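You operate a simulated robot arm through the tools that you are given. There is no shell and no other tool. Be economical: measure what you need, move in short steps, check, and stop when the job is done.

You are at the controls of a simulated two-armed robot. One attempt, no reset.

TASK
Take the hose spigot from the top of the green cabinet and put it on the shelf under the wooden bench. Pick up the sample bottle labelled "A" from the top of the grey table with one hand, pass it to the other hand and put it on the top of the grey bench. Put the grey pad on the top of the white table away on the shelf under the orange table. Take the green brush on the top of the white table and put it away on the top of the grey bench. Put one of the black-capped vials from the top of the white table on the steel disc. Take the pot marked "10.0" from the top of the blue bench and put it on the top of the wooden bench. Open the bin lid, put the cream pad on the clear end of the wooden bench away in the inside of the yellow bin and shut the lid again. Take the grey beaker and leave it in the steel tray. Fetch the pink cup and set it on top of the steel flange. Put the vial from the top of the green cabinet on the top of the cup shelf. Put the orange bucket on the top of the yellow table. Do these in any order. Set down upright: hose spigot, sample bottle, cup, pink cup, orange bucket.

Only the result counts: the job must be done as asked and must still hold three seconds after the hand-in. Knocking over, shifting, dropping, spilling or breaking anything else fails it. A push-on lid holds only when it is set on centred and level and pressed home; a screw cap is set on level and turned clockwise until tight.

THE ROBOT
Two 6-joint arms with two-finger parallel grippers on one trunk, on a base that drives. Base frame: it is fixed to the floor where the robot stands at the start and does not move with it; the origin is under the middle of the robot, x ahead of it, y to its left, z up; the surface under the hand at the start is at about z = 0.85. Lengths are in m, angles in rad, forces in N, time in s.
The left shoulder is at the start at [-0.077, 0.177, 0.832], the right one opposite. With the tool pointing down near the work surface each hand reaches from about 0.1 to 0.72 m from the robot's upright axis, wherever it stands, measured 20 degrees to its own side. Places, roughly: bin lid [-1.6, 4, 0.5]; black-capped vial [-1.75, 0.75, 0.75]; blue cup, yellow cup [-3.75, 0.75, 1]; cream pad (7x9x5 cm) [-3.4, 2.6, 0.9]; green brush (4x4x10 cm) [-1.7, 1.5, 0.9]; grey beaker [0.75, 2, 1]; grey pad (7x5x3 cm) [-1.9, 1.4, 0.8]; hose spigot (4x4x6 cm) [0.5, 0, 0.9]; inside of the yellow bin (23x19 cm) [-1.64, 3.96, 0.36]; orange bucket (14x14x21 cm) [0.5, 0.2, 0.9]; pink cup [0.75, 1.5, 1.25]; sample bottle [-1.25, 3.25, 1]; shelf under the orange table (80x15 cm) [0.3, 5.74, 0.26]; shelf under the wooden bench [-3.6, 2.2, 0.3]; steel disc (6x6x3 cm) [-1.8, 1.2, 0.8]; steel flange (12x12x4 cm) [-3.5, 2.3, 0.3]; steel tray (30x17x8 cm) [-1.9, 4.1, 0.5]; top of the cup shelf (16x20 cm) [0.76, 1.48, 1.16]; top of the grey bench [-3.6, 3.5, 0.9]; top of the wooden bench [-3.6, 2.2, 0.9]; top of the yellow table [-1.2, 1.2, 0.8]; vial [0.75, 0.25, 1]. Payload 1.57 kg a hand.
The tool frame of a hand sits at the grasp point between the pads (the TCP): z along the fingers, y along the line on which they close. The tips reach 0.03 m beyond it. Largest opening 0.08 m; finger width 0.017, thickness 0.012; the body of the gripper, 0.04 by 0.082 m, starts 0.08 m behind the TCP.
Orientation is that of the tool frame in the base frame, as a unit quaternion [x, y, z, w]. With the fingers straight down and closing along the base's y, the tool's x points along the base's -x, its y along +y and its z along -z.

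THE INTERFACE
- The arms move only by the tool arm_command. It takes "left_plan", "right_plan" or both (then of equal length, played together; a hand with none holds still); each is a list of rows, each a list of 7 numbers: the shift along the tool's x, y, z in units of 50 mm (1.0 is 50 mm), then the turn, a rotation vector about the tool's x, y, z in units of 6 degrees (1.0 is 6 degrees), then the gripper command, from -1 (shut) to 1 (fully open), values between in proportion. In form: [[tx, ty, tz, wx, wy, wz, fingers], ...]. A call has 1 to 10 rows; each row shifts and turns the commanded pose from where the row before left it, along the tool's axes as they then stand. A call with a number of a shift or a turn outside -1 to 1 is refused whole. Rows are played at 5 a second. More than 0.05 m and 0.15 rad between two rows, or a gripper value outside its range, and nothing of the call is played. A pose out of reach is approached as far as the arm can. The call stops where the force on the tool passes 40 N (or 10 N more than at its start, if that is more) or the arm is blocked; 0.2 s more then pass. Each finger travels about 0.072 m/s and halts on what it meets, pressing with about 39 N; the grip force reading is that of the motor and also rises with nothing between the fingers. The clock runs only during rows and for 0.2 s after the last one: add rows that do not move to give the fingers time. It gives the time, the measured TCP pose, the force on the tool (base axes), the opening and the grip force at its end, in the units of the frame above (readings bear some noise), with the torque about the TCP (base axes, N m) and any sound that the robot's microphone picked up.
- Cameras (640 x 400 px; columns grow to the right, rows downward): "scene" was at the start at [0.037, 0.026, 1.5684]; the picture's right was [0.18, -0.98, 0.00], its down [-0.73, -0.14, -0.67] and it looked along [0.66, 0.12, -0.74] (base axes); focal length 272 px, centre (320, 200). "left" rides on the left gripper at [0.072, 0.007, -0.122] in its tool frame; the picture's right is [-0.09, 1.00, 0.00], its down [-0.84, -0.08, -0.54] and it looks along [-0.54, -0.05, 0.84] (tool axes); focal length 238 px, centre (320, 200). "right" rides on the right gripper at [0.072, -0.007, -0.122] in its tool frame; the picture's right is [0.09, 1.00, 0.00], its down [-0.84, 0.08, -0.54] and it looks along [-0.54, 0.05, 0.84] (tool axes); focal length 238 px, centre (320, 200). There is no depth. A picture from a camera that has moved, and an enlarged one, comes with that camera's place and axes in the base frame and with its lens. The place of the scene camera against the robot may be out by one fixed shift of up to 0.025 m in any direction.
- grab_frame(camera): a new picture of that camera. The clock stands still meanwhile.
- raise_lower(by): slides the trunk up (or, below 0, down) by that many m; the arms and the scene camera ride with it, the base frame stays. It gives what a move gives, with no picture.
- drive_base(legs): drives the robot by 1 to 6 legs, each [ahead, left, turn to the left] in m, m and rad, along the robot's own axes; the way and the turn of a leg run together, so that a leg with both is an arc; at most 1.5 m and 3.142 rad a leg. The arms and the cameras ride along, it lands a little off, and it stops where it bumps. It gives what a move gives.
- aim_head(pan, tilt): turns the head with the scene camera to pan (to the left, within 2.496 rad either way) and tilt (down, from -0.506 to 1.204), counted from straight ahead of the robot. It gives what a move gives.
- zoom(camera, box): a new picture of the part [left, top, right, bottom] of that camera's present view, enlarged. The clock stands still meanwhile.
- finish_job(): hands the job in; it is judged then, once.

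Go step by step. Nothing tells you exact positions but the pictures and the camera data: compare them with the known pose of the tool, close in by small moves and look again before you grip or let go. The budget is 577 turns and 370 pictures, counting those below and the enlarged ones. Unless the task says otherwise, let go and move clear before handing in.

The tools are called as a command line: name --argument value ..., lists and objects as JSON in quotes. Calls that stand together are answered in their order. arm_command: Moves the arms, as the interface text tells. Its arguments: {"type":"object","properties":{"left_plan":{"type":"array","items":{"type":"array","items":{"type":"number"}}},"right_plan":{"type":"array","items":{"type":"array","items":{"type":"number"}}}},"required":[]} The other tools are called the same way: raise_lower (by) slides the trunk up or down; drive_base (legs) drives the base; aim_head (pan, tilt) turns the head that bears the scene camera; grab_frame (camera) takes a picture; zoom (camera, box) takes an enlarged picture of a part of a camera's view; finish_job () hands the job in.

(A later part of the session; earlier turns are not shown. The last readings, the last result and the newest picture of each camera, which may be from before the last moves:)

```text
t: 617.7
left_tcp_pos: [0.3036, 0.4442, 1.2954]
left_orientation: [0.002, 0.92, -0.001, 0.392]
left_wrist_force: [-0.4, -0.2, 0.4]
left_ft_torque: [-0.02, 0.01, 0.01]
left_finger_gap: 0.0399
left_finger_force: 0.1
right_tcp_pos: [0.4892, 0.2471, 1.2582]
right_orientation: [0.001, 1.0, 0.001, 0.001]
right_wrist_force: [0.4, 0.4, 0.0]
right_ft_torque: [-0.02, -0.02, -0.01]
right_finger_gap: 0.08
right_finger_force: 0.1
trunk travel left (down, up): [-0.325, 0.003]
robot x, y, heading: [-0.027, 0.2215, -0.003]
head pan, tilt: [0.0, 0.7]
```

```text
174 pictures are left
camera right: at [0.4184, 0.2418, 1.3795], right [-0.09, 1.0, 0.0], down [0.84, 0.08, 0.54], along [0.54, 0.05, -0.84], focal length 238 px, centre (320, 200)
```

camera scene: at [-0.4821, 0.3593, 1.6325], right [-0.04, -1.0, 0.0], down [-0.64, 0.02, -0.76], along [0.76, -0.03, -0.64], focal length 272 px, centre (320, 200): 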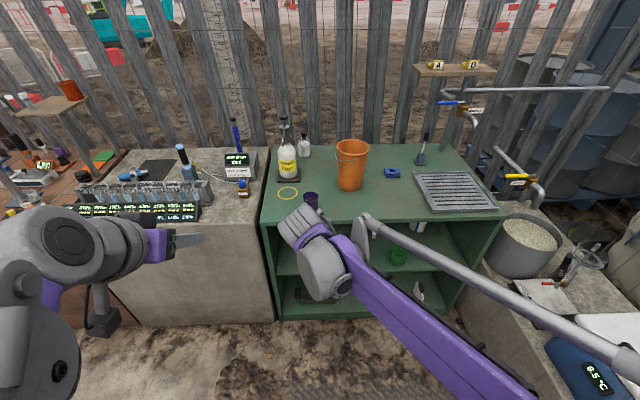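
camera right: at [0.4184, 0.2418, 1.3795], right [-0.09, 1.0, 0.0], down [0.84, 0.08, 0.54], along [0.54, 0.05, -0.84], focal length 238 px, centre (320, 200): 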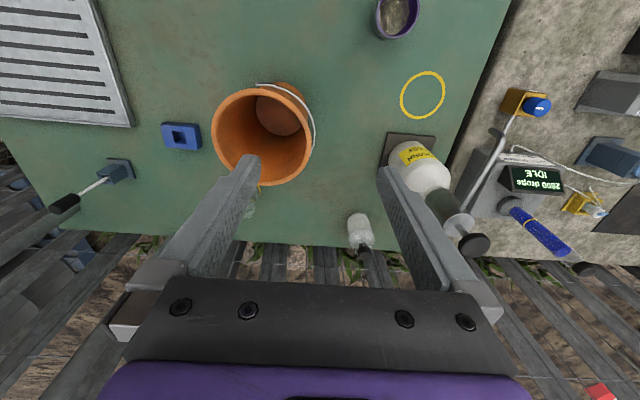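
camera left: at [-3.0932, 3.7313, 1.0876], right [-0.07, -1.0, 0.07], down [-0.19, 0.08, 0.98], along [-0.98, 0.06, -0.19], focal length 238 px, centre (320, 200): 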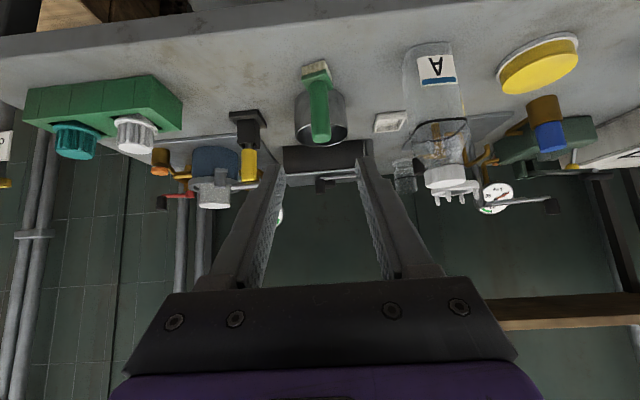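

Bucket rim centre at about (0.525, 0.174). I'll grip the right-hand side of the rim, away from the bail.

arm_command --right_plan '[[-0.24, -0.93, 0, 0, 0, 0, 0.4], [-0.24, -0.93, 0, 0, 0, 0, 0.2], [-0.24, -0.93, 0, 0, 0, 0, 0.2], [0, 0, 0.9, 0, 0, 0, 0.2], [0, 0, 0.9, 0, 0, 0, 0.2], [0, 0, 0.9, 0, 0, 0, 0.2], [0, 0, 0, 0, 0, 0, 0.2]]'

grab_frame --camera "right"

```text
t: 619.3
left_tcp_pos: [0.3036, 0.4442, 1.2946]
left_orientation: [0.002, 0.92, -0.001, 0.392]
left_wrist_force: [-0.3, 0.4, 0.0]
left_ft_torque: [0.01, 0.0, 0.0]
left_finger_gap: 0.04
left_finger_force: 0.1
right_tcp_pos: [0.5237, 0.108, 1.1217]
right_orientation: [0.0, 1.0, 0.001, 0.002]
right_wrist_force: [0.5, -0.3, -0.5]
right_ft_torque: [-0.04, 0.01, 0.0]
right_finger_gap: 0.0479
right_finger_force: 0.0
trunk travel left (down, up): [-0.325, 0.003]
robot x, y, heading: [-0.0277, 0.2161, -0.005]
head pan, tilt: [0.0, 0.7]
```

```text
173 pictures are left
camera right: at [0.4536, 0.1023, 1.2431], right [-0.09, 1.0, 0.0], down [0.84, 0.08, 0.54], along [0.54, 0.05, -0.84], focal length 238 px, centre (320, 200)
```

right: 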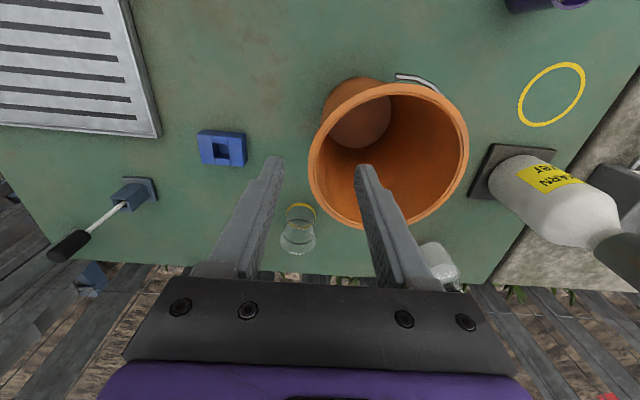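

arm_command --right_plan '[[-0.05, -0.05, 0.6, 0, 0, 0, 0.2], [0, 0, 0.5, 0, 0, 0, 0.2], [0, 0, 0.2, 0, 0, 0, 0.2], [0, 0, 0, 0, 0, 0, 0.2]]'

grab_frame --camera "right"

```text
t: 620.3
left_tcp_pos: [0.3046, 0.4444, 1.2951]
left_orientation: [0.001, 0.92, 0.0, 0.392]
left_wrist_force: [-0.1, 0.4, -0.8]
left_ft_torque: [0.0, -0.03, 0.04]
left_finger_gap: 0.0399
left_finger_force: 0.0
right_tcp_pos: [0.528, 0.103, 1.0573]
right_orientation: [0.0, 1.0, -0.001, 0.0]
right_wrist_force: [-0.6, -0.1, -1.1]
right_ft_torque: [-0.02, -0.02, 0.01]
right_finger_gap: 0.0476
right_finger_force: 0.0
trunk travel left (down, up): [-0.325, 0.003]
robot x, y, heading: [-0.0262, 0.2187, -0.0]
head pan, tilt: [0.0, 0.7]
```

```text
172 pictures are left
camera right: at [0.4572, 0.0995, 1.1788], right [-0.09, 1.0, 0.0], down [0.84, 0.08, 0.54], along [0.54, 0.05, -0.84], focal length 238 px, centre (320, 200)
```

right: 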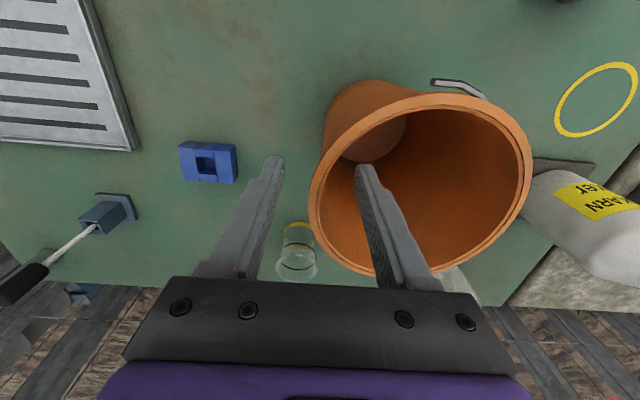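

arm_command --right_plan '[[0, 0, 0.3, 0, 0, 0, 0.2], [0, 0, 0, 0, 0, 0, -0.4], [0, 0, 0, 0, 0, 0, -1], [0, 0, 0, 0, 0, 0, -1], [0, 0, 0, 0, 0, 0, -1], [0, 0, -0.3, 0, 0, 0, -1], [0, 0, 0, 0, 0, 0, -1]]'

grab_frame --camera "right"

grab_frame --camera "scene"

```text
t: 621.9
left_tcp_pos: [0.3037, 0.4439, 1.295]
left_orientation: [0.002, 0.92, 0.0, 0.392]
left_wrist_force: [0.0, 0.5, -0.2]
left_ft_torque: [0.01, -0.01, 0.02]
left_finger_gap: 0.0402
left_finger_force: 0.1
right_tcp_pos: [0.5283, 0.1049, 1.0568]
right_orientation: [0.001, 1.0, -0.001, 0.001]
right_wrist_force: [-0.6, -0.3, -4.7]
right_ft_torque: [-0.22, -0.02, -0.02]
right_finger_gap: 0.0023
right_finger_force: 24.6
trunk travel left (down, up): [-0.325, 0.003]
robot x, y, heading: [-0.031, 0.218, -0.005]
head pan, tilt: [0.0, 0.7]
```

```text
171 pictures are left
camera right: at [0.4578, 0.1001, 1.1789], right [-0.09, 1.0, 0.0], down [0.84, 0.08, 0.54], along [0.54, 0.05, -0.84], focal length 238 px, centre (320, 200)
```

right: 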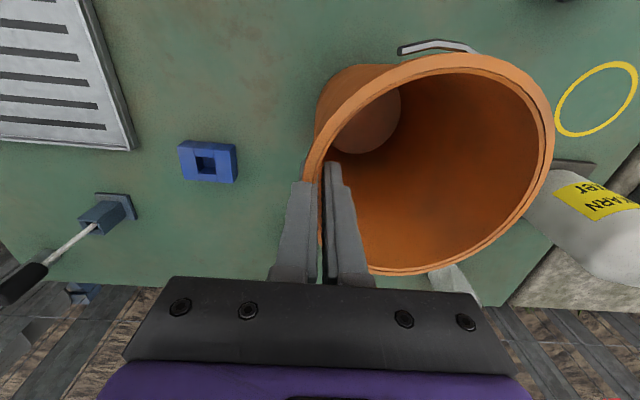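

```text
170 pictures are left
camera scene: at [0.0138, 0.2303, 1.6325], right [0.0, -1.0, 0.0], down [-0.64, 0.0, -0.76], along [0.76, 0.0, -0.64], focal length 272 px, centre (320, 200)
```

scene: 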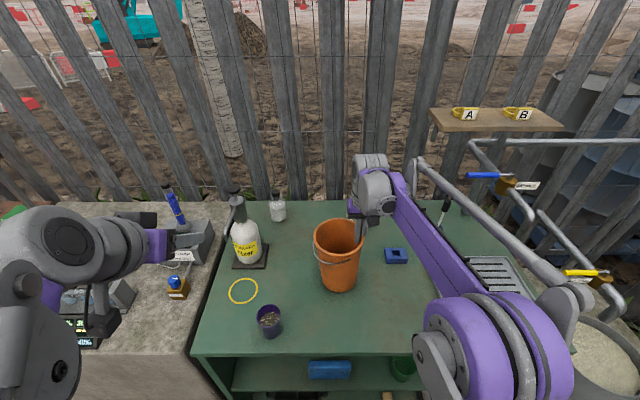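

arm_command --right_plan '[[0, 0, -0.4, 0, 0, 0, -1], [0, 0, -0.6, 0, 0, 0, -1], [0, 0, -0.6, 0, 0, 0, -1], [0, 0, 0, 0, 0, 0, -1]]'

grab_frame --camera "right"

zoom --camera "scene" --box '[260, 180, 440, 320]'

```text
t: 622.9
left_tcp_pos: [0.3045, 0.444, 1.2943]
left_orientation: [0.002, 0.92, -0.001, 0.393]
left_wrist_force: [0.4, 0.6, 1.4]
left_ft_torque: [0.02, 0.01, 0.0]
left_finger_gap: 0.04
left_finger_force: 0.1
right_tcp_pos: [0.528, 0.1067, 1.1383]
right_orientation: [0.0, 1.0, 0.0, 0.001]
right_wrist_force: [-0.1, -0.6, -4.3]
right_ft_torque: [-0.28, -0.05, -0.03]
right_finger_gap: 0.0027
right_finger_force: 24.0
trunk travel left (down, up): [-0.325, 0.003]
robot x, y, heading: [-0.0279, 0.2183, -0.006]
head pan, tilt: [0.0, 0.7]
```

```text
169 pictures are left
camera right: at [0.4574, 0.1006, 1.2593], right [-0.09, 1.0, 0.0], down [0.84, 0.08, 0.54], along [0.54, 0.05, -0.84], focal length 238 px, centre (320, 200)
```

right: 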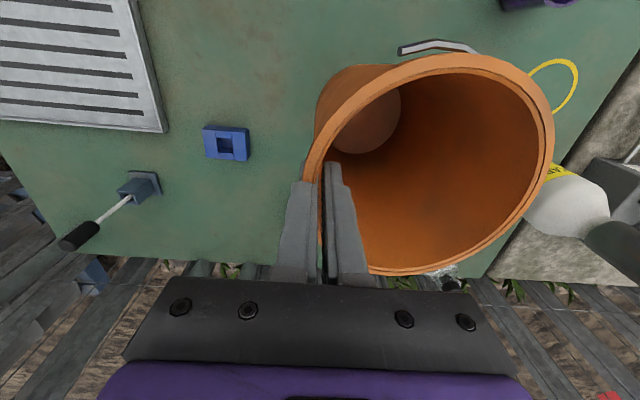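

```text
2.86 times, centred on (350, 250) of scene
camera zoom: at [0.0139, 0.2301, 1.6325], right [0.0, -1.0, 0.0], down [-0.64, 0.0, -0.76], along [0.76, 0.0, -0.64], focal length 776 px, centre (234, 57)
```

zoom: 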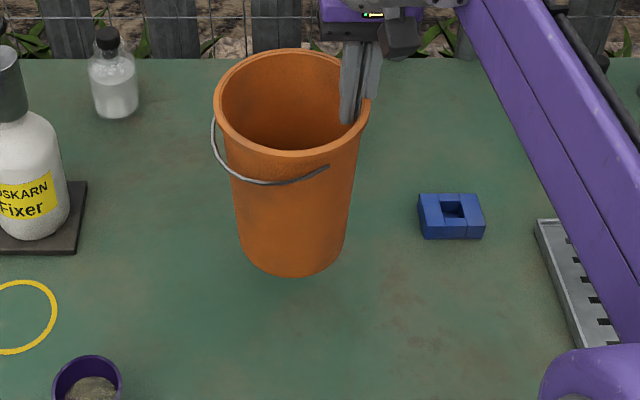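

Bucket is lifted. Raise it, back off, turn west and look at the yellow table.

arm_command --right_plan '[[0, 0, -0.9, 0, 0, 0, -1], [0, 0, -0.9, 0, 0, 0, -1], [0, 0, 0, 0, 0, 0, -1]]'

drive_base --legs '[[-0.42, 0, 0], [0, 0.5, 0], [0, 0, 1.571], [0, 0, 1.571], [0, -0.45, 0]]'

aim_head --pan 0.0 --tilt 0.7

grab_frame --camera "scene"

```text
t: 623.7
left_tcp_pos: [0.3048, 0.4439, 1.2937]
left_orientation: [0.001, 0.92, 0.0, 0.393]
left_wrist_force: [0.3, -0.2, -0.6]
left_ft_torque: [0.0, -0.04, 0.06]
left_finger_gap: 0.04
left_finger_force: 0.1
right_tcp_pos: [0.5293, 0.105, 1.2264]
right_orientation: [0.0, 1.0, -0.001, 0.001]
right_wrist_force: [0.0, -0.8, -4.1]
right_ft_torque: [-0.23, -0.03, 0.0]
right_finger_gap: 0.0027
right_finger_force: 23.8
trunk travel left (down, up): [-0.325, 0.003]
robot x, y, heading: [-0.0273, 0.2224, -0.004]
head pan, tilt: [0.0, 0.7]
```

```text
t: 642.7
left_tcp_pos: [-0.7932, 0.9448, 1.2951]
left_orientation: [0.92, 0.015, -0.392, 0.006]
left_wrist_force: [-0.3, 0.1, -0.7]
left_ft_torque: [-0.02, 0.0, 0.0]
left_finger_gap: 0.0402
left_finger_force: 0.1
right_tcp_pos: [-1.0302, 1.2757, 1.2256]
right_orientation: [1.0, 0.019, 0.0, -0.001]
right_wrist_force: [0.6, -0.8, -3.4]
right_ft_torque: [0.23, 0.0, 0.0]
right_finger_gap: 0.0026
right_finger_force: 24.0
trunk travel left (down, up): [-0.325, 0.003]
robot x, y, heading: [-0.4665, 1.1814, -3.101]
head pan, tilt: [0.0, 0.7]
```

```text
t: 643.3
left_tcp_pos: [-0.7932, 0.9437, 1.2939]
left_orientation: [0.92, 0.016, -0.392, 0.007]
left_wrist_force: [0.4, -0.2, 0.0]
left_ft_torque: [0.02, -0.04, -0.03]
left_finger_gap: 0.0399
left_finger_force: 0.0
right_tcp_pos: [-1.0305, 1.2761, 1.2262]
right_orientation: [1.0, 0.019, -0.001, 0.0]
right_wrist_force: [-0.5, 0.6, -3.3]
right_ft_torque: [0.19, 0.03, 0.0]
right_finger_gap: 0.0027
right_finger_force: 24.0
trunk travel left (down, up): [-0.325, 0.003]
robot x, y, heading: [-0.4696, 1.1816, -3.109]
head pan, tilt: [0.0, 0.7]
```

```text
167 pictures are left
camera scene: at [-0.5098, 1.1928, 1.6325], right [-0.04, 1.0, 0.0], down [0.64, 0.02, -0.76], along [-0.76, -0.03, -0.64], focal length 272 px, centre (320, 200)
```

scene: 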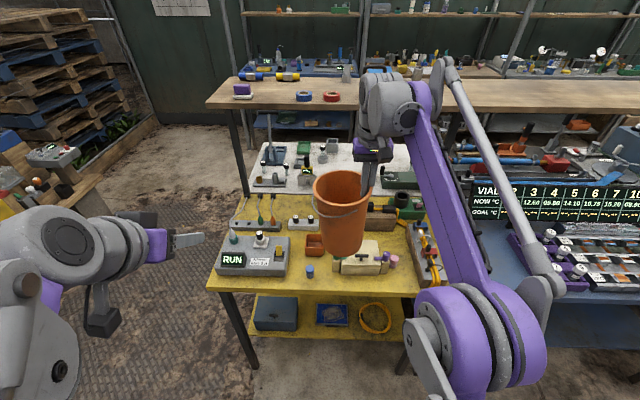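

zoom --camera "scene" --box '[200, 170, 460, 300]'

grab_frame --camera "right"

```text
2.46 times, centred on (330, 235) of scene
camera zoom: at [-0.5098, 1.1928, 1.6325], right [-0.04, 1.0, 0.0], down [0.64, 0.02, -0.76], along [-0.76, -0.03, -0.64], focal length 669 px, centre (295, 114)
```

zoom: 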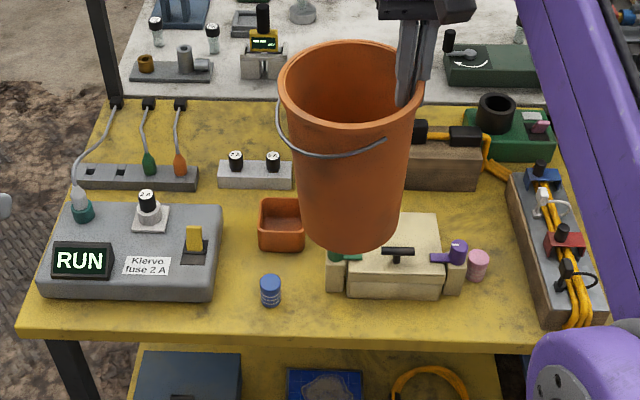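

```text
165 pictures are left
camera right: at [-0.9581, 1.2862, 1.3477], right [0.13, -0.99, 0.0], down [-0.83, -0.11, 0.54], along [-0.54, -0.07, -0.84], focal length 238 px, centre (320, 200)
```

right: 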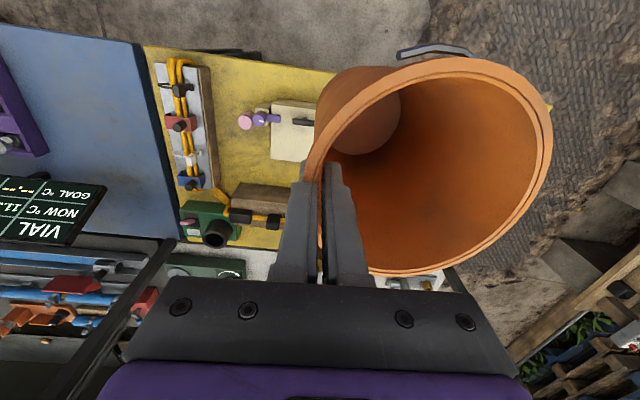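

The table is crowded, so I'll shift sideways to see all of its surface.

drive_base --legs '[[-0.05, 0.45, -0.03]]'

aim_head --pan -0.4 --tilt 0.75

grab_frame --camera "scene"

grab_frame --camera "right"

```text
t: 647.8
left_tcp_pos: [-0.742, 0.5118, 1.2953]
left_orientation: [0.92, 0.002, -0.392, 0.001]
left_wrist_force: [-0.2, -0.1, 0.3]
left_ft_torque: [0.02, 0.0, 0.01]
left_finger_gap: 0.0399
left_finger_force: 0.0
right_tcp_pos: [-0.9679, 0.8502, 1.2256]
right_orientation: [1.0, 0.003, -0.001, 0.0]
right_wrist_force: [-1.0, -0.5, -4.8]
right_ft_torque: [0.24, 0.02, 0.0]
right_finger_gap: 0.0024
right_finger_force: 24.0
trunk travel left (down, up): [-0.325, 0.003]
robot x, y, heading: [-0.4075, 0.7376, -3.143]
head pan, tilt: [0.0, 0.7]
```

```text
t: 648.6
left_tcp_pos: [-0.7403, 0.5133, 1.2945]
left_orientation: [0.92, 0.002, -0.392, 0.0]
left_wrist_force: [0.3, -0.2, -0.5]
left_ft_torque: [0.0, 0.03, -0.02]
left_finger_gap: 0.0396
left_finger_force: 0.1
right_tcp_pos: [-0.9692, 0.8515, 1.2265]
right_orientation: [1.0, 0.003, -0.001, 0.0]
right_wrist_force: [-0.2, 0.6, -3.9]
right_ft_torque: [0.24, -0.01, -0.01]
right_finger_gap: 0.0027
right_finger_force: 24.1
trunk travel left (down, up): [-0.325, 0.003]
robot x, y, heading: [-0.4075, 0.7421, -3.141]
head pan, tilt: [-0.4, 0.75]
```

```text
164 pictures are left
camera scene: at [-0.4424, 0.7835, 1.6283], right [0.39, 0.92, 0.0], down [0.63, -0.26, -0.73], along [-0.67, 0.28, -0.68], focal length 272 px, centre (320, 200)
```

scene: 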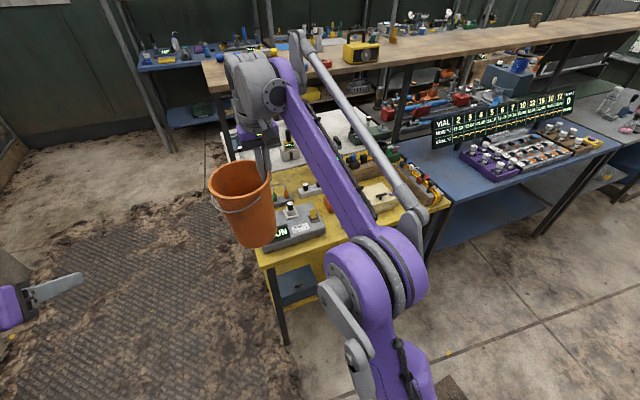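

```text
163 pictures are left
camera right: at [-0.8955, 0.859, 1.3477], right [0.1, -1.0, 0.0], down [-0.84, -0.08, 0.54], along [-0.54, -0.05, -0.84], focal length 238 px, centre (320, 200)
```

right: 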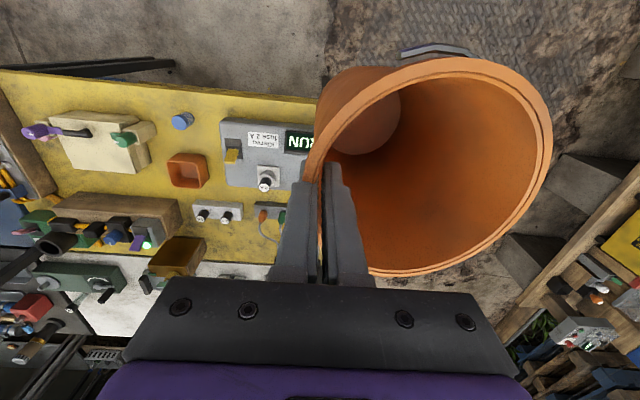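

drive_base --legs '[[0.05, -0.45, 0]]'

zoom --camera "right" --box '[140, 40, 340, 260]'

aim_head --pan -0.2 --tilt 0.75

grab_frame --camera "scene"

```text
t: 653.2
left_tcp_pos: [-0.7914, 0.9732, 1.2944]
left_orientation: [0.92, -0.001, -0.393, -0.001]
left_wrist_force: [0.6, -0.2, 0.5]
left_ft_torque: [0.0, -0.01, 0.04]
left_finger_gap: 0.04
left_finger_force: 0.1
right_tcp_pos: [-1.0189, 1.3134, 1.2274]
right_orientation: [1.0, 0.002, 0.0, 0.0]
right_wrist_force: [-0.9, -0.4, -4.4]
right_ft_torque: [0.24, 0.02, 0.01]
right_finger_gap: 0.0023
right_finger_force: 24.2
trunk travel left (down, up): [-0.325, 0.003]
robot x, y, heading: [-0.4584, 1.2041, 3.142]
head pan, tilt: [-0.4, 0.75]
```

```text
1.82 times, centred on (240, 150) of right
camera zoom: at [-0.9458, 1.3211, 1.3477], right [0.09, -1.0, 0.0], down [-0.84, -0.08, 0.54], along [-0.54, -0.05, -0.84], focal length 433 px, centre (466, 291)
```

zoom: 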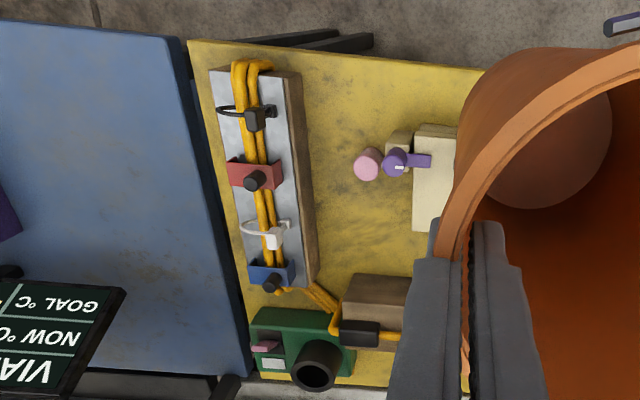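

```text
t: 653.9
left_tcp_pos: [-0.7919, 0.9736, 1.2951]
left_orientation: [0.92, -0.001, -0.393, -0.001]
left_wrist_force: [0.9, 0.1, 0.2]
left_ft_torque: [0.02, 0.0, 0.02]
left_finger_gap: 0.0399
left_finger_force: 0.1
right_tcp_pos: [-1.0181, 1.3121, 1.2254]
right_orientation: [1.0, 0.002, -0.001, 0.0]
right_wrist_force: [-0.2, 0.7, -3.6]
right_ft_torque: [0.23, 0.01, 0.01]
right_finger_gap: 0.0029
right_finger_force: 24.0
trunk travel left (down, up): [-0.325, 0.003]
robot x, y, heading: [-0.4615, 1.2025, 3.141]
head pan, tilt: [-0.201, 0.75]
```

```text
161 pictures are left
camera scene: at [-0.4978, 1.2285, 1.6283], right [0.2, 0.98, 0.0], down [0.67, -0.14, -0.73], along [-0.72, 0.15, -0.68], focal length 272 px, centre (320, 200)
```

scene: 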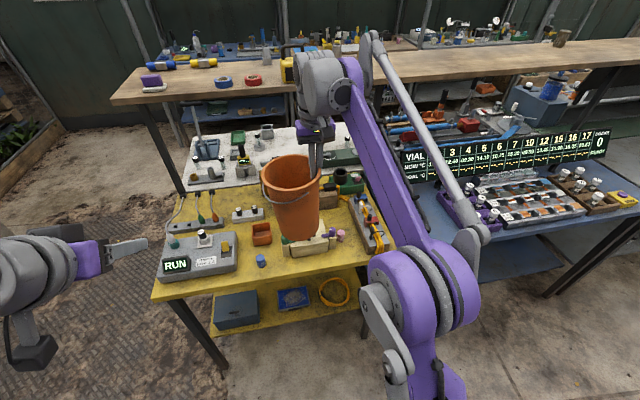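

The only free patch seems to be at the right rear, about (-1.18, 1.43). I'll shift north and use the free left hand's camera to measure it accurately.

drive_base --legs '[[0, -0.45, 0]]'

arm_command --left_plan '[[0, 0, 0, 0, 1, 0, 0], [0, 0, 0, 0, 1, 0, 0], [0, 0, 0, 0, 1, 0, 0], [0, 0, 0, 0, 1, 0, 0], [0, 0, 0, 0, 1, 0, 0], [0, 0, 0, 0, 1, 0, 0], [0, 0, 0, 0, 1, 0, 0], [0, 0, 0, 0, 0.67, 0, 0], [-1, 0, 0, 0, 0, 0, 0], [-1, 0, 0, 0, 0, 0, 0]]'

arm_command --left_plan '[[-1, 0, 0, 0, 0, 0, 0], [-1, 0, 0, 0, 0, 0, 0], [-0.5, 0, 0.8, 0, 0, 0, 0], [0, 0, 1, 0, 0, 0, 0], [0, 0, 1, 0, 0, 0, 0], [0, 0, 1, 0, 0, 0, 0]]'

grab_frame --camera "left"

```text
t: 658.4
left_tcp_pos: [-0.7919, 1.4204, 1.2941]
left_orientation: [0.92, 0.001, -0.393, 0.0]
left_wrist_force: [-0.3, 0.4, 0.4]
left_ft_torque: [0.0, 0.04, 0.03]
left_finger_gap: 0.0402
left_finger_force: 0.0
right_tcp_pos: [-1.0194, 1.7606, 1.227]
right_orientation: [1.0, 0.002, 0.0, 0.0]
right_wrist_force: [-0.3, 0.0, -3.7]
right_ft_torque: [0.23, -0.04, -0.01]
right_finger_gap: 0.0027
right_finger_force: 24.1
trunk travel left (down, up): [-0.325, 0.003]
robot x, y, heading: [-0.4633, 1.6447, -3.136]
head pan, tilt: [-0.201, 0.75]
```

```text
t: 660.6
left_tcp_pos: [-0.8953, 1.4192, 1.2938]
left_orientation: [1.0, 0.001, 0.001, 0.0]
left_wrist_force: [-0.3, -0.3, 0.0]
left_ft_torque: [-0.01, -0.02, 0.01]
left_finger_gap: 0.0403
left_finger_force: 0.0
right_tcp_pos: [-1.0209, 1.758, 1.2261]
right_orientation: [1.0, 0.003, 0.0, 0.0]
right_wrist_force: [-0.7, -0.1, -5.0]
right_ft_torque: [0.22, 0.02, -0.04]
right_finger_gap: 0.0028
right_finger_force: 23.7
trunk travel left (down, up): [-0.325, 0.003]
robot x, y, heading: [-0.4585, 1.6488, -3.137]
head pan, tilt: [-0.201, 0.75]
```

```text
t: 662.0
left_tcp_pos: [-1.0164, 1.4187, 1.1063]
left_orientation: [1.0, 0.002, -0.002, 0.0]
left_wrist_force: [-0.4, 0.9, 0.7]
left_ft_torque: [0.0, 0.02, 0.0]
left_finger_gap: 0.0398
left_finger_force: 0.2
right_tcp_pos: [-1.0191, 1.7593, 1.2249]
right_orientation: [1.0, 0.003, -0.001, 0.001]
right_wrist_force: [-0.1, 0.0, -4.4]
right_ft_torque: [0.25, -0.01, -0.03]
right_finger_gap: 0.0024
right_finger_force: 23.9
trunk travel left (down, up): [-0.325, 0.003]
robot x, y, heading: [-0.4611, 1.6513, -3.142]
head pan, tilt: [-0.201, 0.75]
```

```text
160 pictures are left
camera left: at [-0.9435, 1.4124, 1.2285], right [-0.09, -1.0, 0.0], down [-0.84, 0.08, 0.54], along [-0.54, 0.05, -0.84], focal length 238 px, centre (320, 200)
```

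left: 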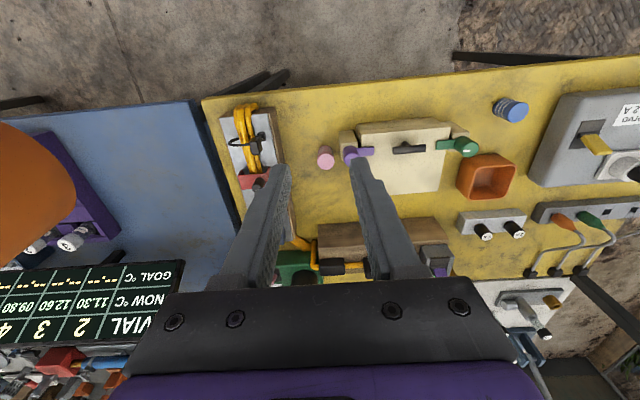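

The clear patch is x -1.118…-1.264, y 1.351…1.498, so the bucket fits with its base centred at (-1.19, 1.425). Retract the left hand, shift the base, and level the bucket with a 5° roll.

arm_command --left_plan '[[0, 0, -1, 0, 0, 0, 0], [0, 0, -1, 0, 0, 0, 0], [1, 0, -1, 0, 0, 0, 0], [1, 0, 0, 0, 0, 0, 0], [1, 0, 0, 0, 0, 0, 0], [1, 0, 0, 0, 0, 0, 0]]'

arm_command --left_plan '[[0, 0, -1, 0, 0, 0, 0], [0, 0, -1, 0, 0, 0, 0], [0.7, 0, -0.6, 0, 0, 0, 0], [1, 0, 0, 0, 0, 0, 0], [1, 0, 0, 0, 0, 0, 0], [0, 0, 0, 0, 0, 0, 0]]' --right_plan '[[0, 0, 0, -0.4, 0, 0, -1], [0, 0, 0, -0.4, 0, 0, -1], [0, 0, 0, 0, 0, 0, -1], [0, 0, 0, 0, 0, 0, -1], [0, 0, 0, 0, 0, 0, -1], [0, 0, 0, 0, 0, 0, -1]]'

grab_frame --camera "right"

grab_frame --camera "scene"

```text
refused: row 3 steps farther than a row can; nothing moved
```

```text
t: 663.4
left_tcp_pos: [-0.885, 1.4198, 1.2359]
left_orientation: [1.0, 0.001, -0.001, 0.0]
left_wrist_force: [-0.1, -0.3, -0.1]
left_ft_torque: [0.03, 0.0, -0.01]
left_finger_gap: 0.04
left_finger_force: 0.1
right_tcp_pos: [-1.0216, 1.7597, 1.2265]
right_orientation: [0.999, 0.003, 0.0, 0.042]
right_wrist_force: [-0.5, -0.1, -4.2]
right_ft_torque: [0.32, 0.02, 0.01]
right_finger_gap: 0.0024
right_finger_force: 24.2
trunk travel left (down, up): [-0.325, 0.003]
robot x, y, heading: [-0.4614, 1.648, -3.142]
head pan, tilt: [-0.201, 0.75]
```

```text
159 pictures are left
camera right: at [-0.9474, 1.7779, 1.3466], right [0.1, -0.99, 0.08], down [-0.84, -0.04, 0.55], along [-0.54, -0.12, -0.83], focal length 238 px, centre (320, 200)
```

right: 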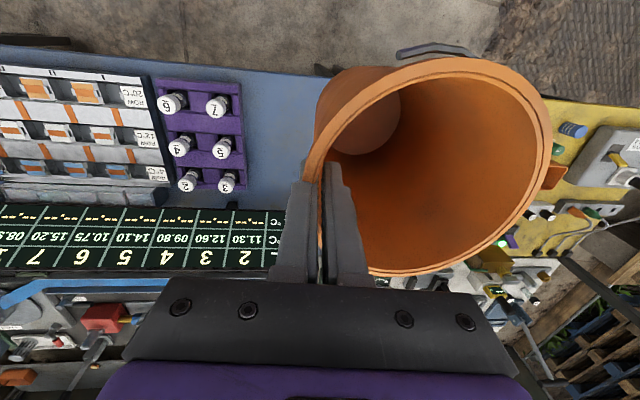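

```text
158 pictures are left
camera scene: at [-0.4994, 1.6755, 1.6283], right [0.2, 0.98, 0.0], down [0.67, -0.13, -0.73], along [-0.72, 0.14, -0.68], focal length 272 px, centre (320, 200)
```

scene: 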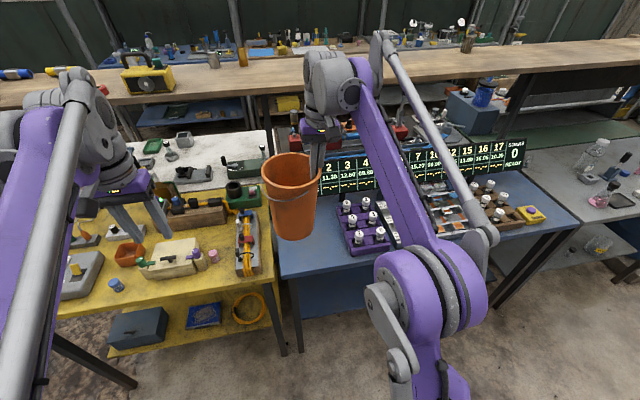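

drive_base --legs '[[0, 0.262, 0]]'

drive_base --legs '[[0.178, 0, 0]]'

grab_frame --camera "scene"

grab_frame --camera "right"

```text
t: 666.3
left_tcp_pos: [-0.883, 1.1568, 1.2342]
left_orientation: [1.0, 0.001, -0.001, 0.001]
left_wrist_force: [-0.3, -0.2, 0.4]
left_ft_torque: [0.04, 0.04, -0.01]
left_finger_gap: 0.0398
left_finger_force: 0.1
right_tcp_pos: [-1.019, 1.4963, 1.2267]
right_orientation: [0.999, 0.003, -0.001, 0.041]
right_wrist_force: [-0.5, -0.3, -4.6]
right_ft_torque: [0.28, -0.02, -0.01]
right_finger_gap: 0.0023
right_finger_force: 23.5
trunk travel left (down, up): [-0.325, 0.003]
robot x, y, heading: [-0.4605, 1.3842, -3.138]
head pan, tilt: [-0.201, 0.75]
```

```text
t: 667.8
left_tcp_pos: [-1.0593, 1.1552, 1.2358]
left_orientation: [1.0, 0.003, -0.001, 0.0]
left_wrist_force: [0.1, 0.4, -0.5]
left_ft_torque: [0.03, 0.03, -0.01]
left_finger_gap: 0.0401
left_finger_force: 0.1
right_tcp_pos: [-1.196, 1.493, 1.2261]
right_orientation: [0.999, 0.005, -0.001, 0.042]
right_wrist_force: [-0.1, 0.2, -5.8]
right_ft_torque: [0.26, -0.01, 0.0]
right_finger_gap: 0.0026
right_finger_force: 24.0
trunk travel left (down, up): [-0.325, 0.003]
robot x, y, heading: [-0.6349, 1.3826, -3.142]
head pan, tilt: [-0.201, 0.75]
```

```text
157 pictures are left
camera scene: at [-0.6743, 1.4115, 1.628], right [0.19, 0.98, 0.0], down [0.67, -0.13, -0.73], along [-0.72, 0.14, -0.68], focal length 272 px, centre (320, 200)
```

scene: 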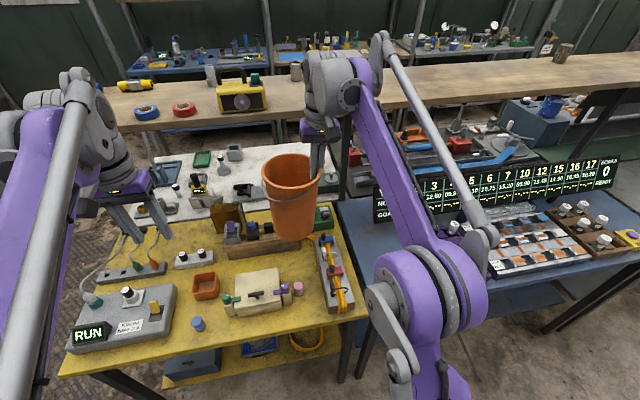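

```text
156 pictures are left
camera right: at [-1.1229, 1.5121, 1.3468], right [0.1, -0.99, 0.08], down [-0.84, -0.04, 0.55], along [-0.54, -0.12, -0.83], focal length 238 px, centre (320, 200)
```

right: 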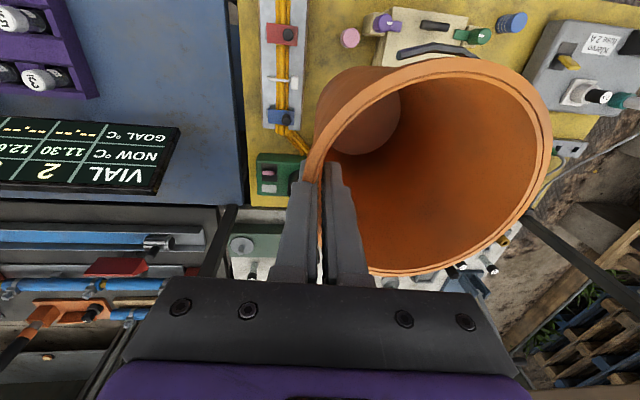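

arm_command --right_plan '[[-0.11, -0.08, 0.9, 0, 0, 0, -1], [0, -0.08, 0.9, 0, 0, 0, -1], [0, -0.08, 0.9, 0, 0, 0, -1], [0, 0, 0, 0, 0, 0, -1]]'

zoom --camera "scene" --box '[200, 150, 380, 330]'

grab_frame --camera "left"

```text
t: 668.8
left_tcp_pos: [-1.0599, 1.1541, 1.2367]
left_orientation: [1.0, 0.003, -0.001, 0.0]
left_wrist_force: [0.3, 0.9, -0.1]
left_ft_torque: [0.0, 0.01, -0.02]
left_finger_gap: 0.0399
left_finger_force: 0.0
right_tcp_pos: [-1.2027, 1.4967, 1.0914]
right_orientation: [0.999, 0.005, -0.001, 0.042]
right_wrist_force: [0.5, 0.5, -4.6]
right_ft_torque: [0.28, 0.03, 0.0]
right_finger_gap: 0.0021
right_finger_force: 23.5
trunk travel left (down, up): [-0.325, 0.003]
robot x, y, heading: [-0.6384, 1.3817, -3.136]
head pan, tilt: [-0.201, 0.75]
```

```text
2.22 times, centred on (290, 240) of scene
camera zoom: at [-0.6751, 1.4114, 1.6283], right [0.19, 0.98, 0.0], down [0.67, -0.13, -0.73], along [-0.72, 0.14, -0.68], focal length 604 px, centre (387, 111)
```

zoom: 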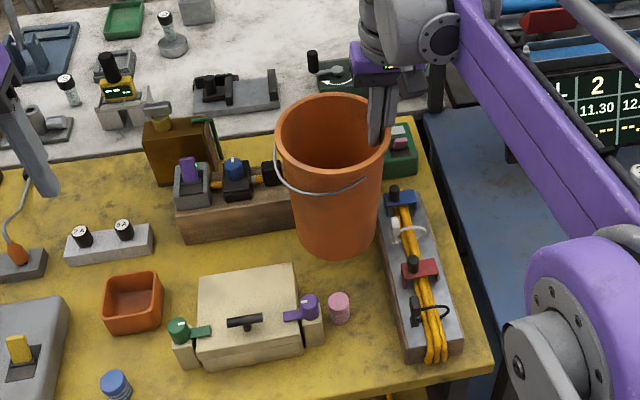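

```text
154 pictures are left
camera left: at [-0.9863, 1.1481, 1.3583], right [-0.09, -1.0, 0.0], down [-0.84, 0.07, 0.54], along [-0.54, 0.05, -0.84], focal length 238 px, centre (320, 200)
```

left: 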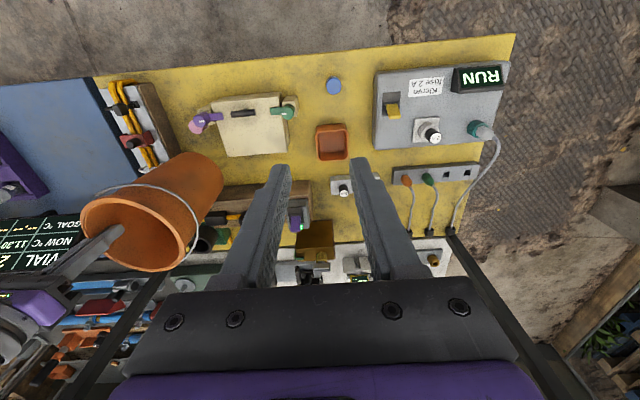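

arm_command --right_plan '[[0, -0.08, 0.8, 0, 0, 0, -1], [0, -0.04, 0.5, 0, 0, 0, -1], [0, 0, 0, 0, 0, 0, -1]]'

zoom --camera "scene" --box '[200, 150, 380, 330]'

zoom --camera "left" --box '[60, 60, 320, 280]'

```text
t: 669.6
left_tcp_pos: [-1.0605, 1.1556, 1.236]
left_orientation: [1.0, 0.003, -0.001, 0.0]
left_wrist_force: [-1.0, -0.4, 0.2]
left_ft_torque: [0.0, -0.01, 0.01]
left_finger_gap: 0.04
left_finger_force: 0.0
right_tcp_pos: [-1.2023, 1.4953, 1.0261]
right_orientation: [0.999, 0.004, 0.0, 0.042]
right_wrist_force: [-0.2, 0.3, -4.5]
right_ft_torque: [0.24, 0.02, 0.01]
right_finger_gap: 0.0026
right_finger_force: 23.5
trunk travel left (down, up): [-0.325, 0.003]
robot x, y, heading: [-0.6415, 1.3871, -3.134]
head pan, tilt: [-0.201, 0.75]
```

```text
2.22 times, centred on (290, 240) of scene
camera zoom: at [-0.6756, 1.4115, 1.6283], right [0.19, 0.98, 0.0], down [0.67, -0.13, -0.73], along [-0.72, 0.14, -0.68], focal length 604 px, centre (387, 111)
```

zoom: 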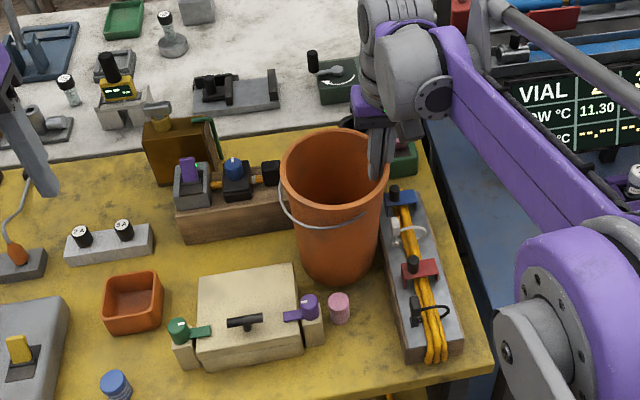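

```text
1.82 times, centred on (190, 170) of left
camera zoom: at [-0.9867, 1.1481, 1.3582], right [-0.09, -1.0, 0.0], down [-0.84, 0.07, 0.54], along [-0.54, 0.05, -0.84], focal length 433 px, centre (556, 254)
```

zoom: 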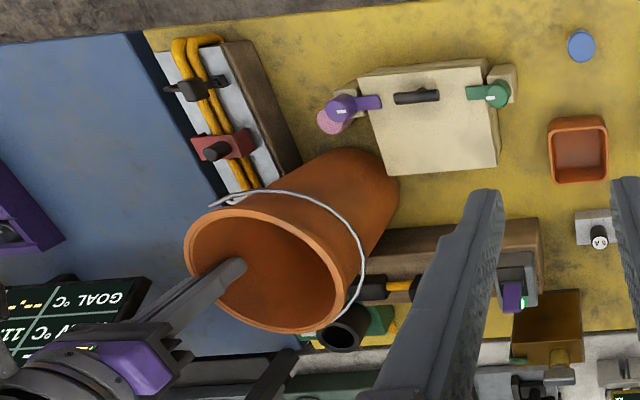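

arm_command --right_plan '[[0, -0.01, 0.16, 0, 0, 0, -1], [0, 0, 0, 0, 0, 0, -1]]'

arm_command --right_plan '[[0, -0.01, 0.1, 0, 0, 0, -1], [0, 0, 0, 0, 0, 0, -1]]'

arm_command --right_plan '[[0, -0.01, 0.08, 0, 0, 0, -1], [0, 0, 0, 0, 0, 0, -1]]'

```text
t: 670.2
left_tcp_pos: [-1.0598, 1.155, 1.2361]
left_orientation: [1.0, 0.003, -0.002, 0.0]
left_wrist_force: [0.4, -0.3, 0.0]
left_ft_torque: [-0.02, 0.05, -0.02]
left_finger_gap: 0.0399
left_finger_force: 0.1
right_tcp_pos: [-1.2033, 1.4954, 1.0171]
right_orientation: [0.999, 0.005, -0.001, 0.042]
right_wrist_force: [0.4, -0.2, -3.6]
right_ft_torque: [0.28, 0.0, 0.01]
right_finger_gap: 0.0025
right_finger_force: 23.9
trunk travel left (down, up): [-0.325, 0.003]
robot x, y, heading: [-0.6396, 1.3834, -3.136]
head pan, tilt: [-0.201, 0.75]
```

```text
t: 670.8
left_tcp_pos: [-1.0599, 1.1561, 1.2365]
left_orientation: [1.0, 0.002, -0.001, 0.0]
left_wrist_force: [0.2, 0.6, 0.4]
left_ft_torque: [0.04, -0.01, -0.01]
left_finger_gap: 0.04
left_finger_force: 0.0
right_tcp_pos: [-1.2032, 1.4935, 1.0123]
right_orientation: [0.999, 0.005, 0.0, 0.042]
right_wrist_force: [-1.6, 1.0, 6.7]
right_ft_torque: [0.27, 0.05, 0.0]
right_finger_gap: 0.0026
right_finger_force: 23.8
trunk travel left (down, up): [-0.325, 0.003]
robot x, y, heading: [-0.6374, 1.3802, -3.136]
head pan, tilt: [-0.201, 0.75]
```

```text
t: 671.4
left_tcp_pos: [-1.0587, 1.1545, 1.2364]
left_orientation: [1.0, 0.003, -0.002, -0.001]
left_wrist_force: [-0.2, 0.4, 1.0]
left_ft_torque: [0.0, -0.03, 0.0]
left_finger_gap: 0.04
left_finger_force: 0.1
right_tcp_pos: [-1.2027, 1.4947, 1.0101]
right_orientation: [0.999, 0.004, -0.001, 0.042]
right_wrist_force: [-3.1, 0.9, 22.6]
right_ft_torque: [-0.01, 0.13, -0.04]
right_finger_gap: 0.0024
right_finger_force: 23.6
trunk travel left (down, up): [-0.325, 0.003]
robot x, y, heading: [-0.6418, 1.3843, -3.137]
head pan, tilt: [-0.201, 0.75]
```

arm_command --right_plan '[[0, 0, -0.06, 0, 0, 0, -1], [0, 0, 0, 0, 0, 0, -0.7], [0, 0, 0, 0, 0, 0, -0.3], [0, 0, 0, 0, 0, 0, 0], [0, 0, 0, 0, 0, 0, 0], [0, 0, -0.4, 0, 0, 0, 0], [0, 0, -0.8, 0, 0, 0, 0], [0, 0, -0.9, 0, 0, 0, 0], [0, 0, -0.9, 0, 0, 0, 0]]'

grab_frame --camera "right"

zoom --camera "scene" --box '[200, 150, 380, 330]'

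```text
t: 673.4
left_tcp_pos: [-1.0587, 1.1555, 1.2354]
left_orientation: [1.0, 0.002, -0.002, 0.0]
left_wrist_force: [0.3, -0.6, -0.1]
left_ft_torque: [-0.01, 0.01, 0.0]
left_finger_gap: 0.04
left_finger_force: 0.1
right_tcp_pos: [-1.2017, 1.5066, 1.1604]
right_orientation: [0.999, 0.004, -0.001, 0.042]
right_wrist_force: [0.0, 0.8, 0.0]
right_ft_torque: [-0.06, 0.02, -0.01]
right_finger_gap: 0.0398
right_finger_force: 0.0
trunk travel left (down, up): [-0.325, 0.003]
robot x, y, heading: [-0.6372, 1.3825, -3.136]
head pan, tilt: [-0.201, 0.75]
```

```text
151 pictures are left
camera right: at [-1.1294, 1.5255, 1.2813], right [0.1, -0.99, 0.08], down [-0.84, -0.04, 0.55], along [-0.54, -0.12, -0.83], focal length 238 px, centre (320, 200)
```

right: 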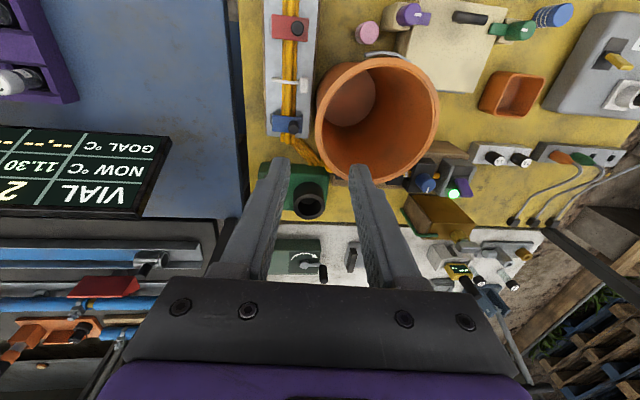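

```text
2.22 times, centred on (290, 240) of scene
camera zoom: at [-0.6751, 1.4114, 1.6283], right [0.19, 0.98, 0.0], down [0.67, -0.13, -0.73], along [-0.72, 0.14, -0.68], focal length 604 px, centre (387, 111)
```

zoom: 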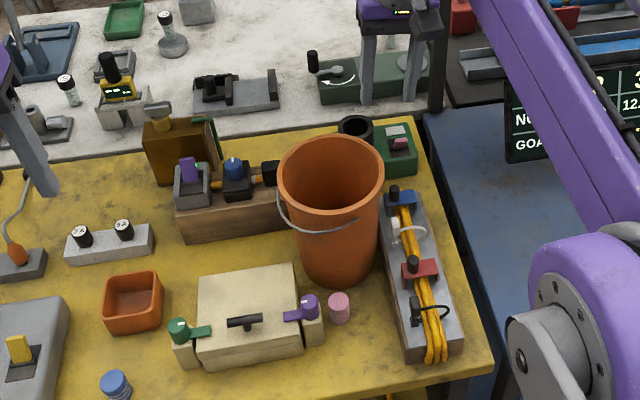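

Bucket stands upright. Now back off and head to the brick bench for the grey beaker.

arm_command --right_plan '[[0, 0, -0.8, 0.8, 0, 0, 0], [0, 0, -0.8, 0, 0, 0, 0], [0, 0, 0, 0, 0, 0, 0]]'

drive_base --legs '[[-0.25, 0, 0], [0, 0, -1.571], [0, 0, -1.571], [0, 0.55, 0]]'

aim_head --pan 0.1 --tilt 0.6

grab_frame --camera "scene"

```text
t: 674.2
left_tcp_pos: [-1.0589, 1.1547, 1.2367]
left_orientation: [1.0, 0.003, -0.002, 0.0]
left_wrist_force: [0.5, 0.3, 1.3]
left_ft_torque: [0.02, 0.06, 0.0]
left_finger_gap: 0.0402
left_finger_force: 0.1
right_tcp_pos: [-1.2037, 1.5121, 1.2407]
right_orientation: [1.0, 0.004, -0.002, 0.0]
right_wrist_force: [-0.5, -0.2, -0.7]
right_ft_torque: [-0.02, 0.0, 0.04]
right_finger_gap: 0.0399
right_finger_force: 0.1
trunk travel left (down, up): [-0.325, 0.003]
robot x, y, heading: [-0.6338, 1.3852, -3.136]
head pan, tilt: [-0.201, 0.75]
```

```text
t: 688.5
left_tcp_pos: [0.0158, 2.1624, 1.236]
left_orientation: [-0.013, 1.0, 0.0, 0.001]
left_wrist_force: [-0.3, -0.2, 0.3]
left_ft_torque: [-0.02, 0.0, -0.01]
left_finger_gap: 0.0398
left_finger_force: 0.1
right_tcp_pos: [0.1667, 1.8096, 1.2396]
right_orientation: [-0.016, 1.0, 0.0, 0.001]
right_wrist_force: [0.5, 0.4, 0.5]
right_ft_torque: [-0.01, 0.0, 0.0]
right_finger_gap: 0.0402
right_finger_force: 0.0
trunk travel left (down, up): [-0.325, 0.003]
robot x, y, heading: [-0.4019, 1.924, 0.033]
head pan, tilt: [-0.201, 0.75]
```

```text
t: 689.3
left_tcp_pos: [0.0159, 2.1624, 1.2362]
left_orientation: [-0.014, 1.0, 0.001, 0.002]
left_wrist_force: [0.6, -0.5, -0.4]
left_ft_torque: [-0.02, -0.03, 0.01]
left_finger_gap: 0.0399
left_finger_force: 0.1
right_tcp_pos: [0.1666, 1.8086, 1.2403]
right_orientation: [-0.015, 1.0, -0.001, 0.001]
right_wrist_force: [0.6, 0.5, 0.0]
right_ft_torque: [-0.03, 0.0, 0.02]
right_finger_gap: 0.0398
right_finger_force: 0.0
trunk travel left (down, up): [-0.325, 0.003]
robot x, y, heading: [-0.4015, 1.9268, 0.028]
head pan, tilt: [0.099, 0.6]
```

```text
149 pictures are left
camera scene: at [-0.3562, 1.9458, 1.6411], right [0.13, -0.99, 0.0], down [-0.56, -0.07, -0.82], along [0.82, 0.1, -0.57], focal length 272 px, centre (320, 200)
```

scene: 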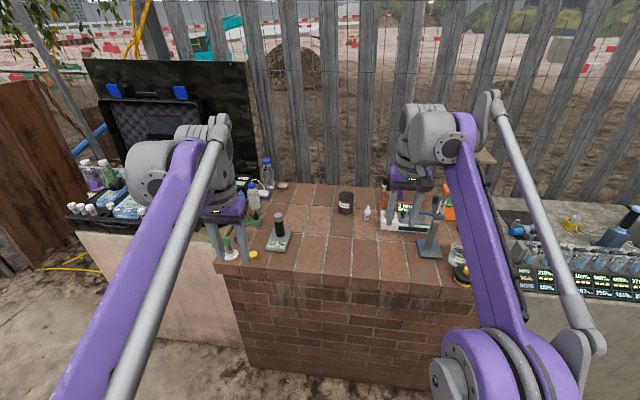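

zoom --camera "scene" --box '[200, 160, 480, 300]'

```text
2.29 times, centred on (340, 230) of scene
camera zoom: at [-0.3562, 1.9458, 1.6411], right [0.13, -0.99, 0.0], down [-0.56, -0.07, -0.82], along [0.82, 0.1, -0.57], focal length 621 px, centre (274, 131)
```

zoom: 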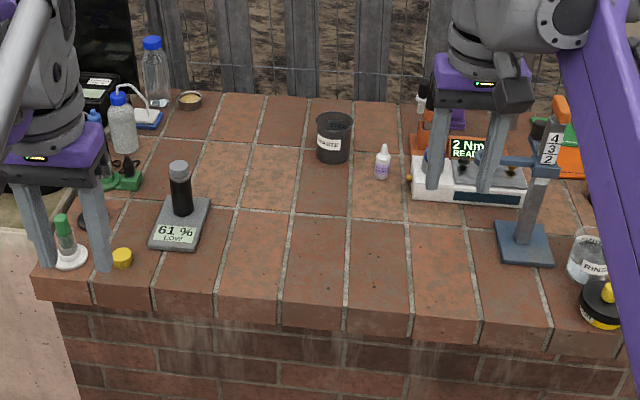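

The grey beaker is the dark "WASTE" one at about (0.66, 1.95). Drive in and look from above.

drive_base --legs '[[0.4, 0.05, -0.03]]'

grab_frame --camera "right"

```text
t: 691.8
left_tcp_pos: [0.4217, 2.2103, 1.2369]
left_orientation: [-0.001, 1.0, 0.0, 0.002]
left_wrist_force: [-0.6, 0.5, 0.4]
left_ft_torque: [0.01, -0.01, 0.0]
left_finger_gap: 0.0401
left_finger_force: 0.0
right_tcp_pos: [0.564, 1.8518, 1.24]
right_orientation: [-0.004, 1.0, 0.0, 0.001]
right_wrist_force: [-0.6, -0.4, 0.7]
right_ft_torque: [0.0, -0.05, 0.0]
right_finger_gap: 0.0402
right_finger_force: 0.0
trunk travel left (down, up): [-0.325, 0.003]
robot x, y, heading: [0.0011, 1.9816, 0.005]
head pan, tilt: [0.099, 0.6]
```

```text
147 pictures are left
camera right: at [0.4928, 1.8466, 1.361], right [-0.1, 0.99, 0.0], down [0.84, 0.08, 0.54], along [0.54, 0.05, -0.84], focal length 238 px, centre (320, 200)
```

right: 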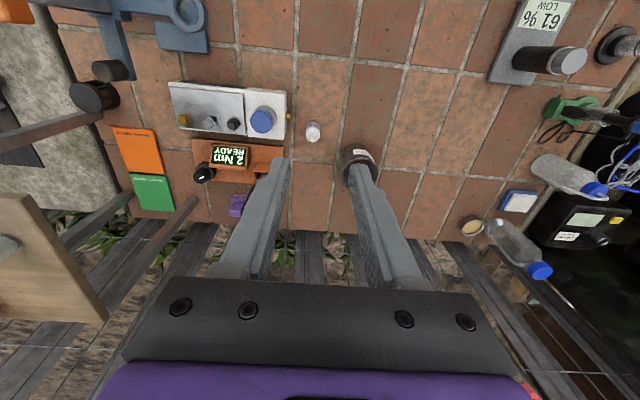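

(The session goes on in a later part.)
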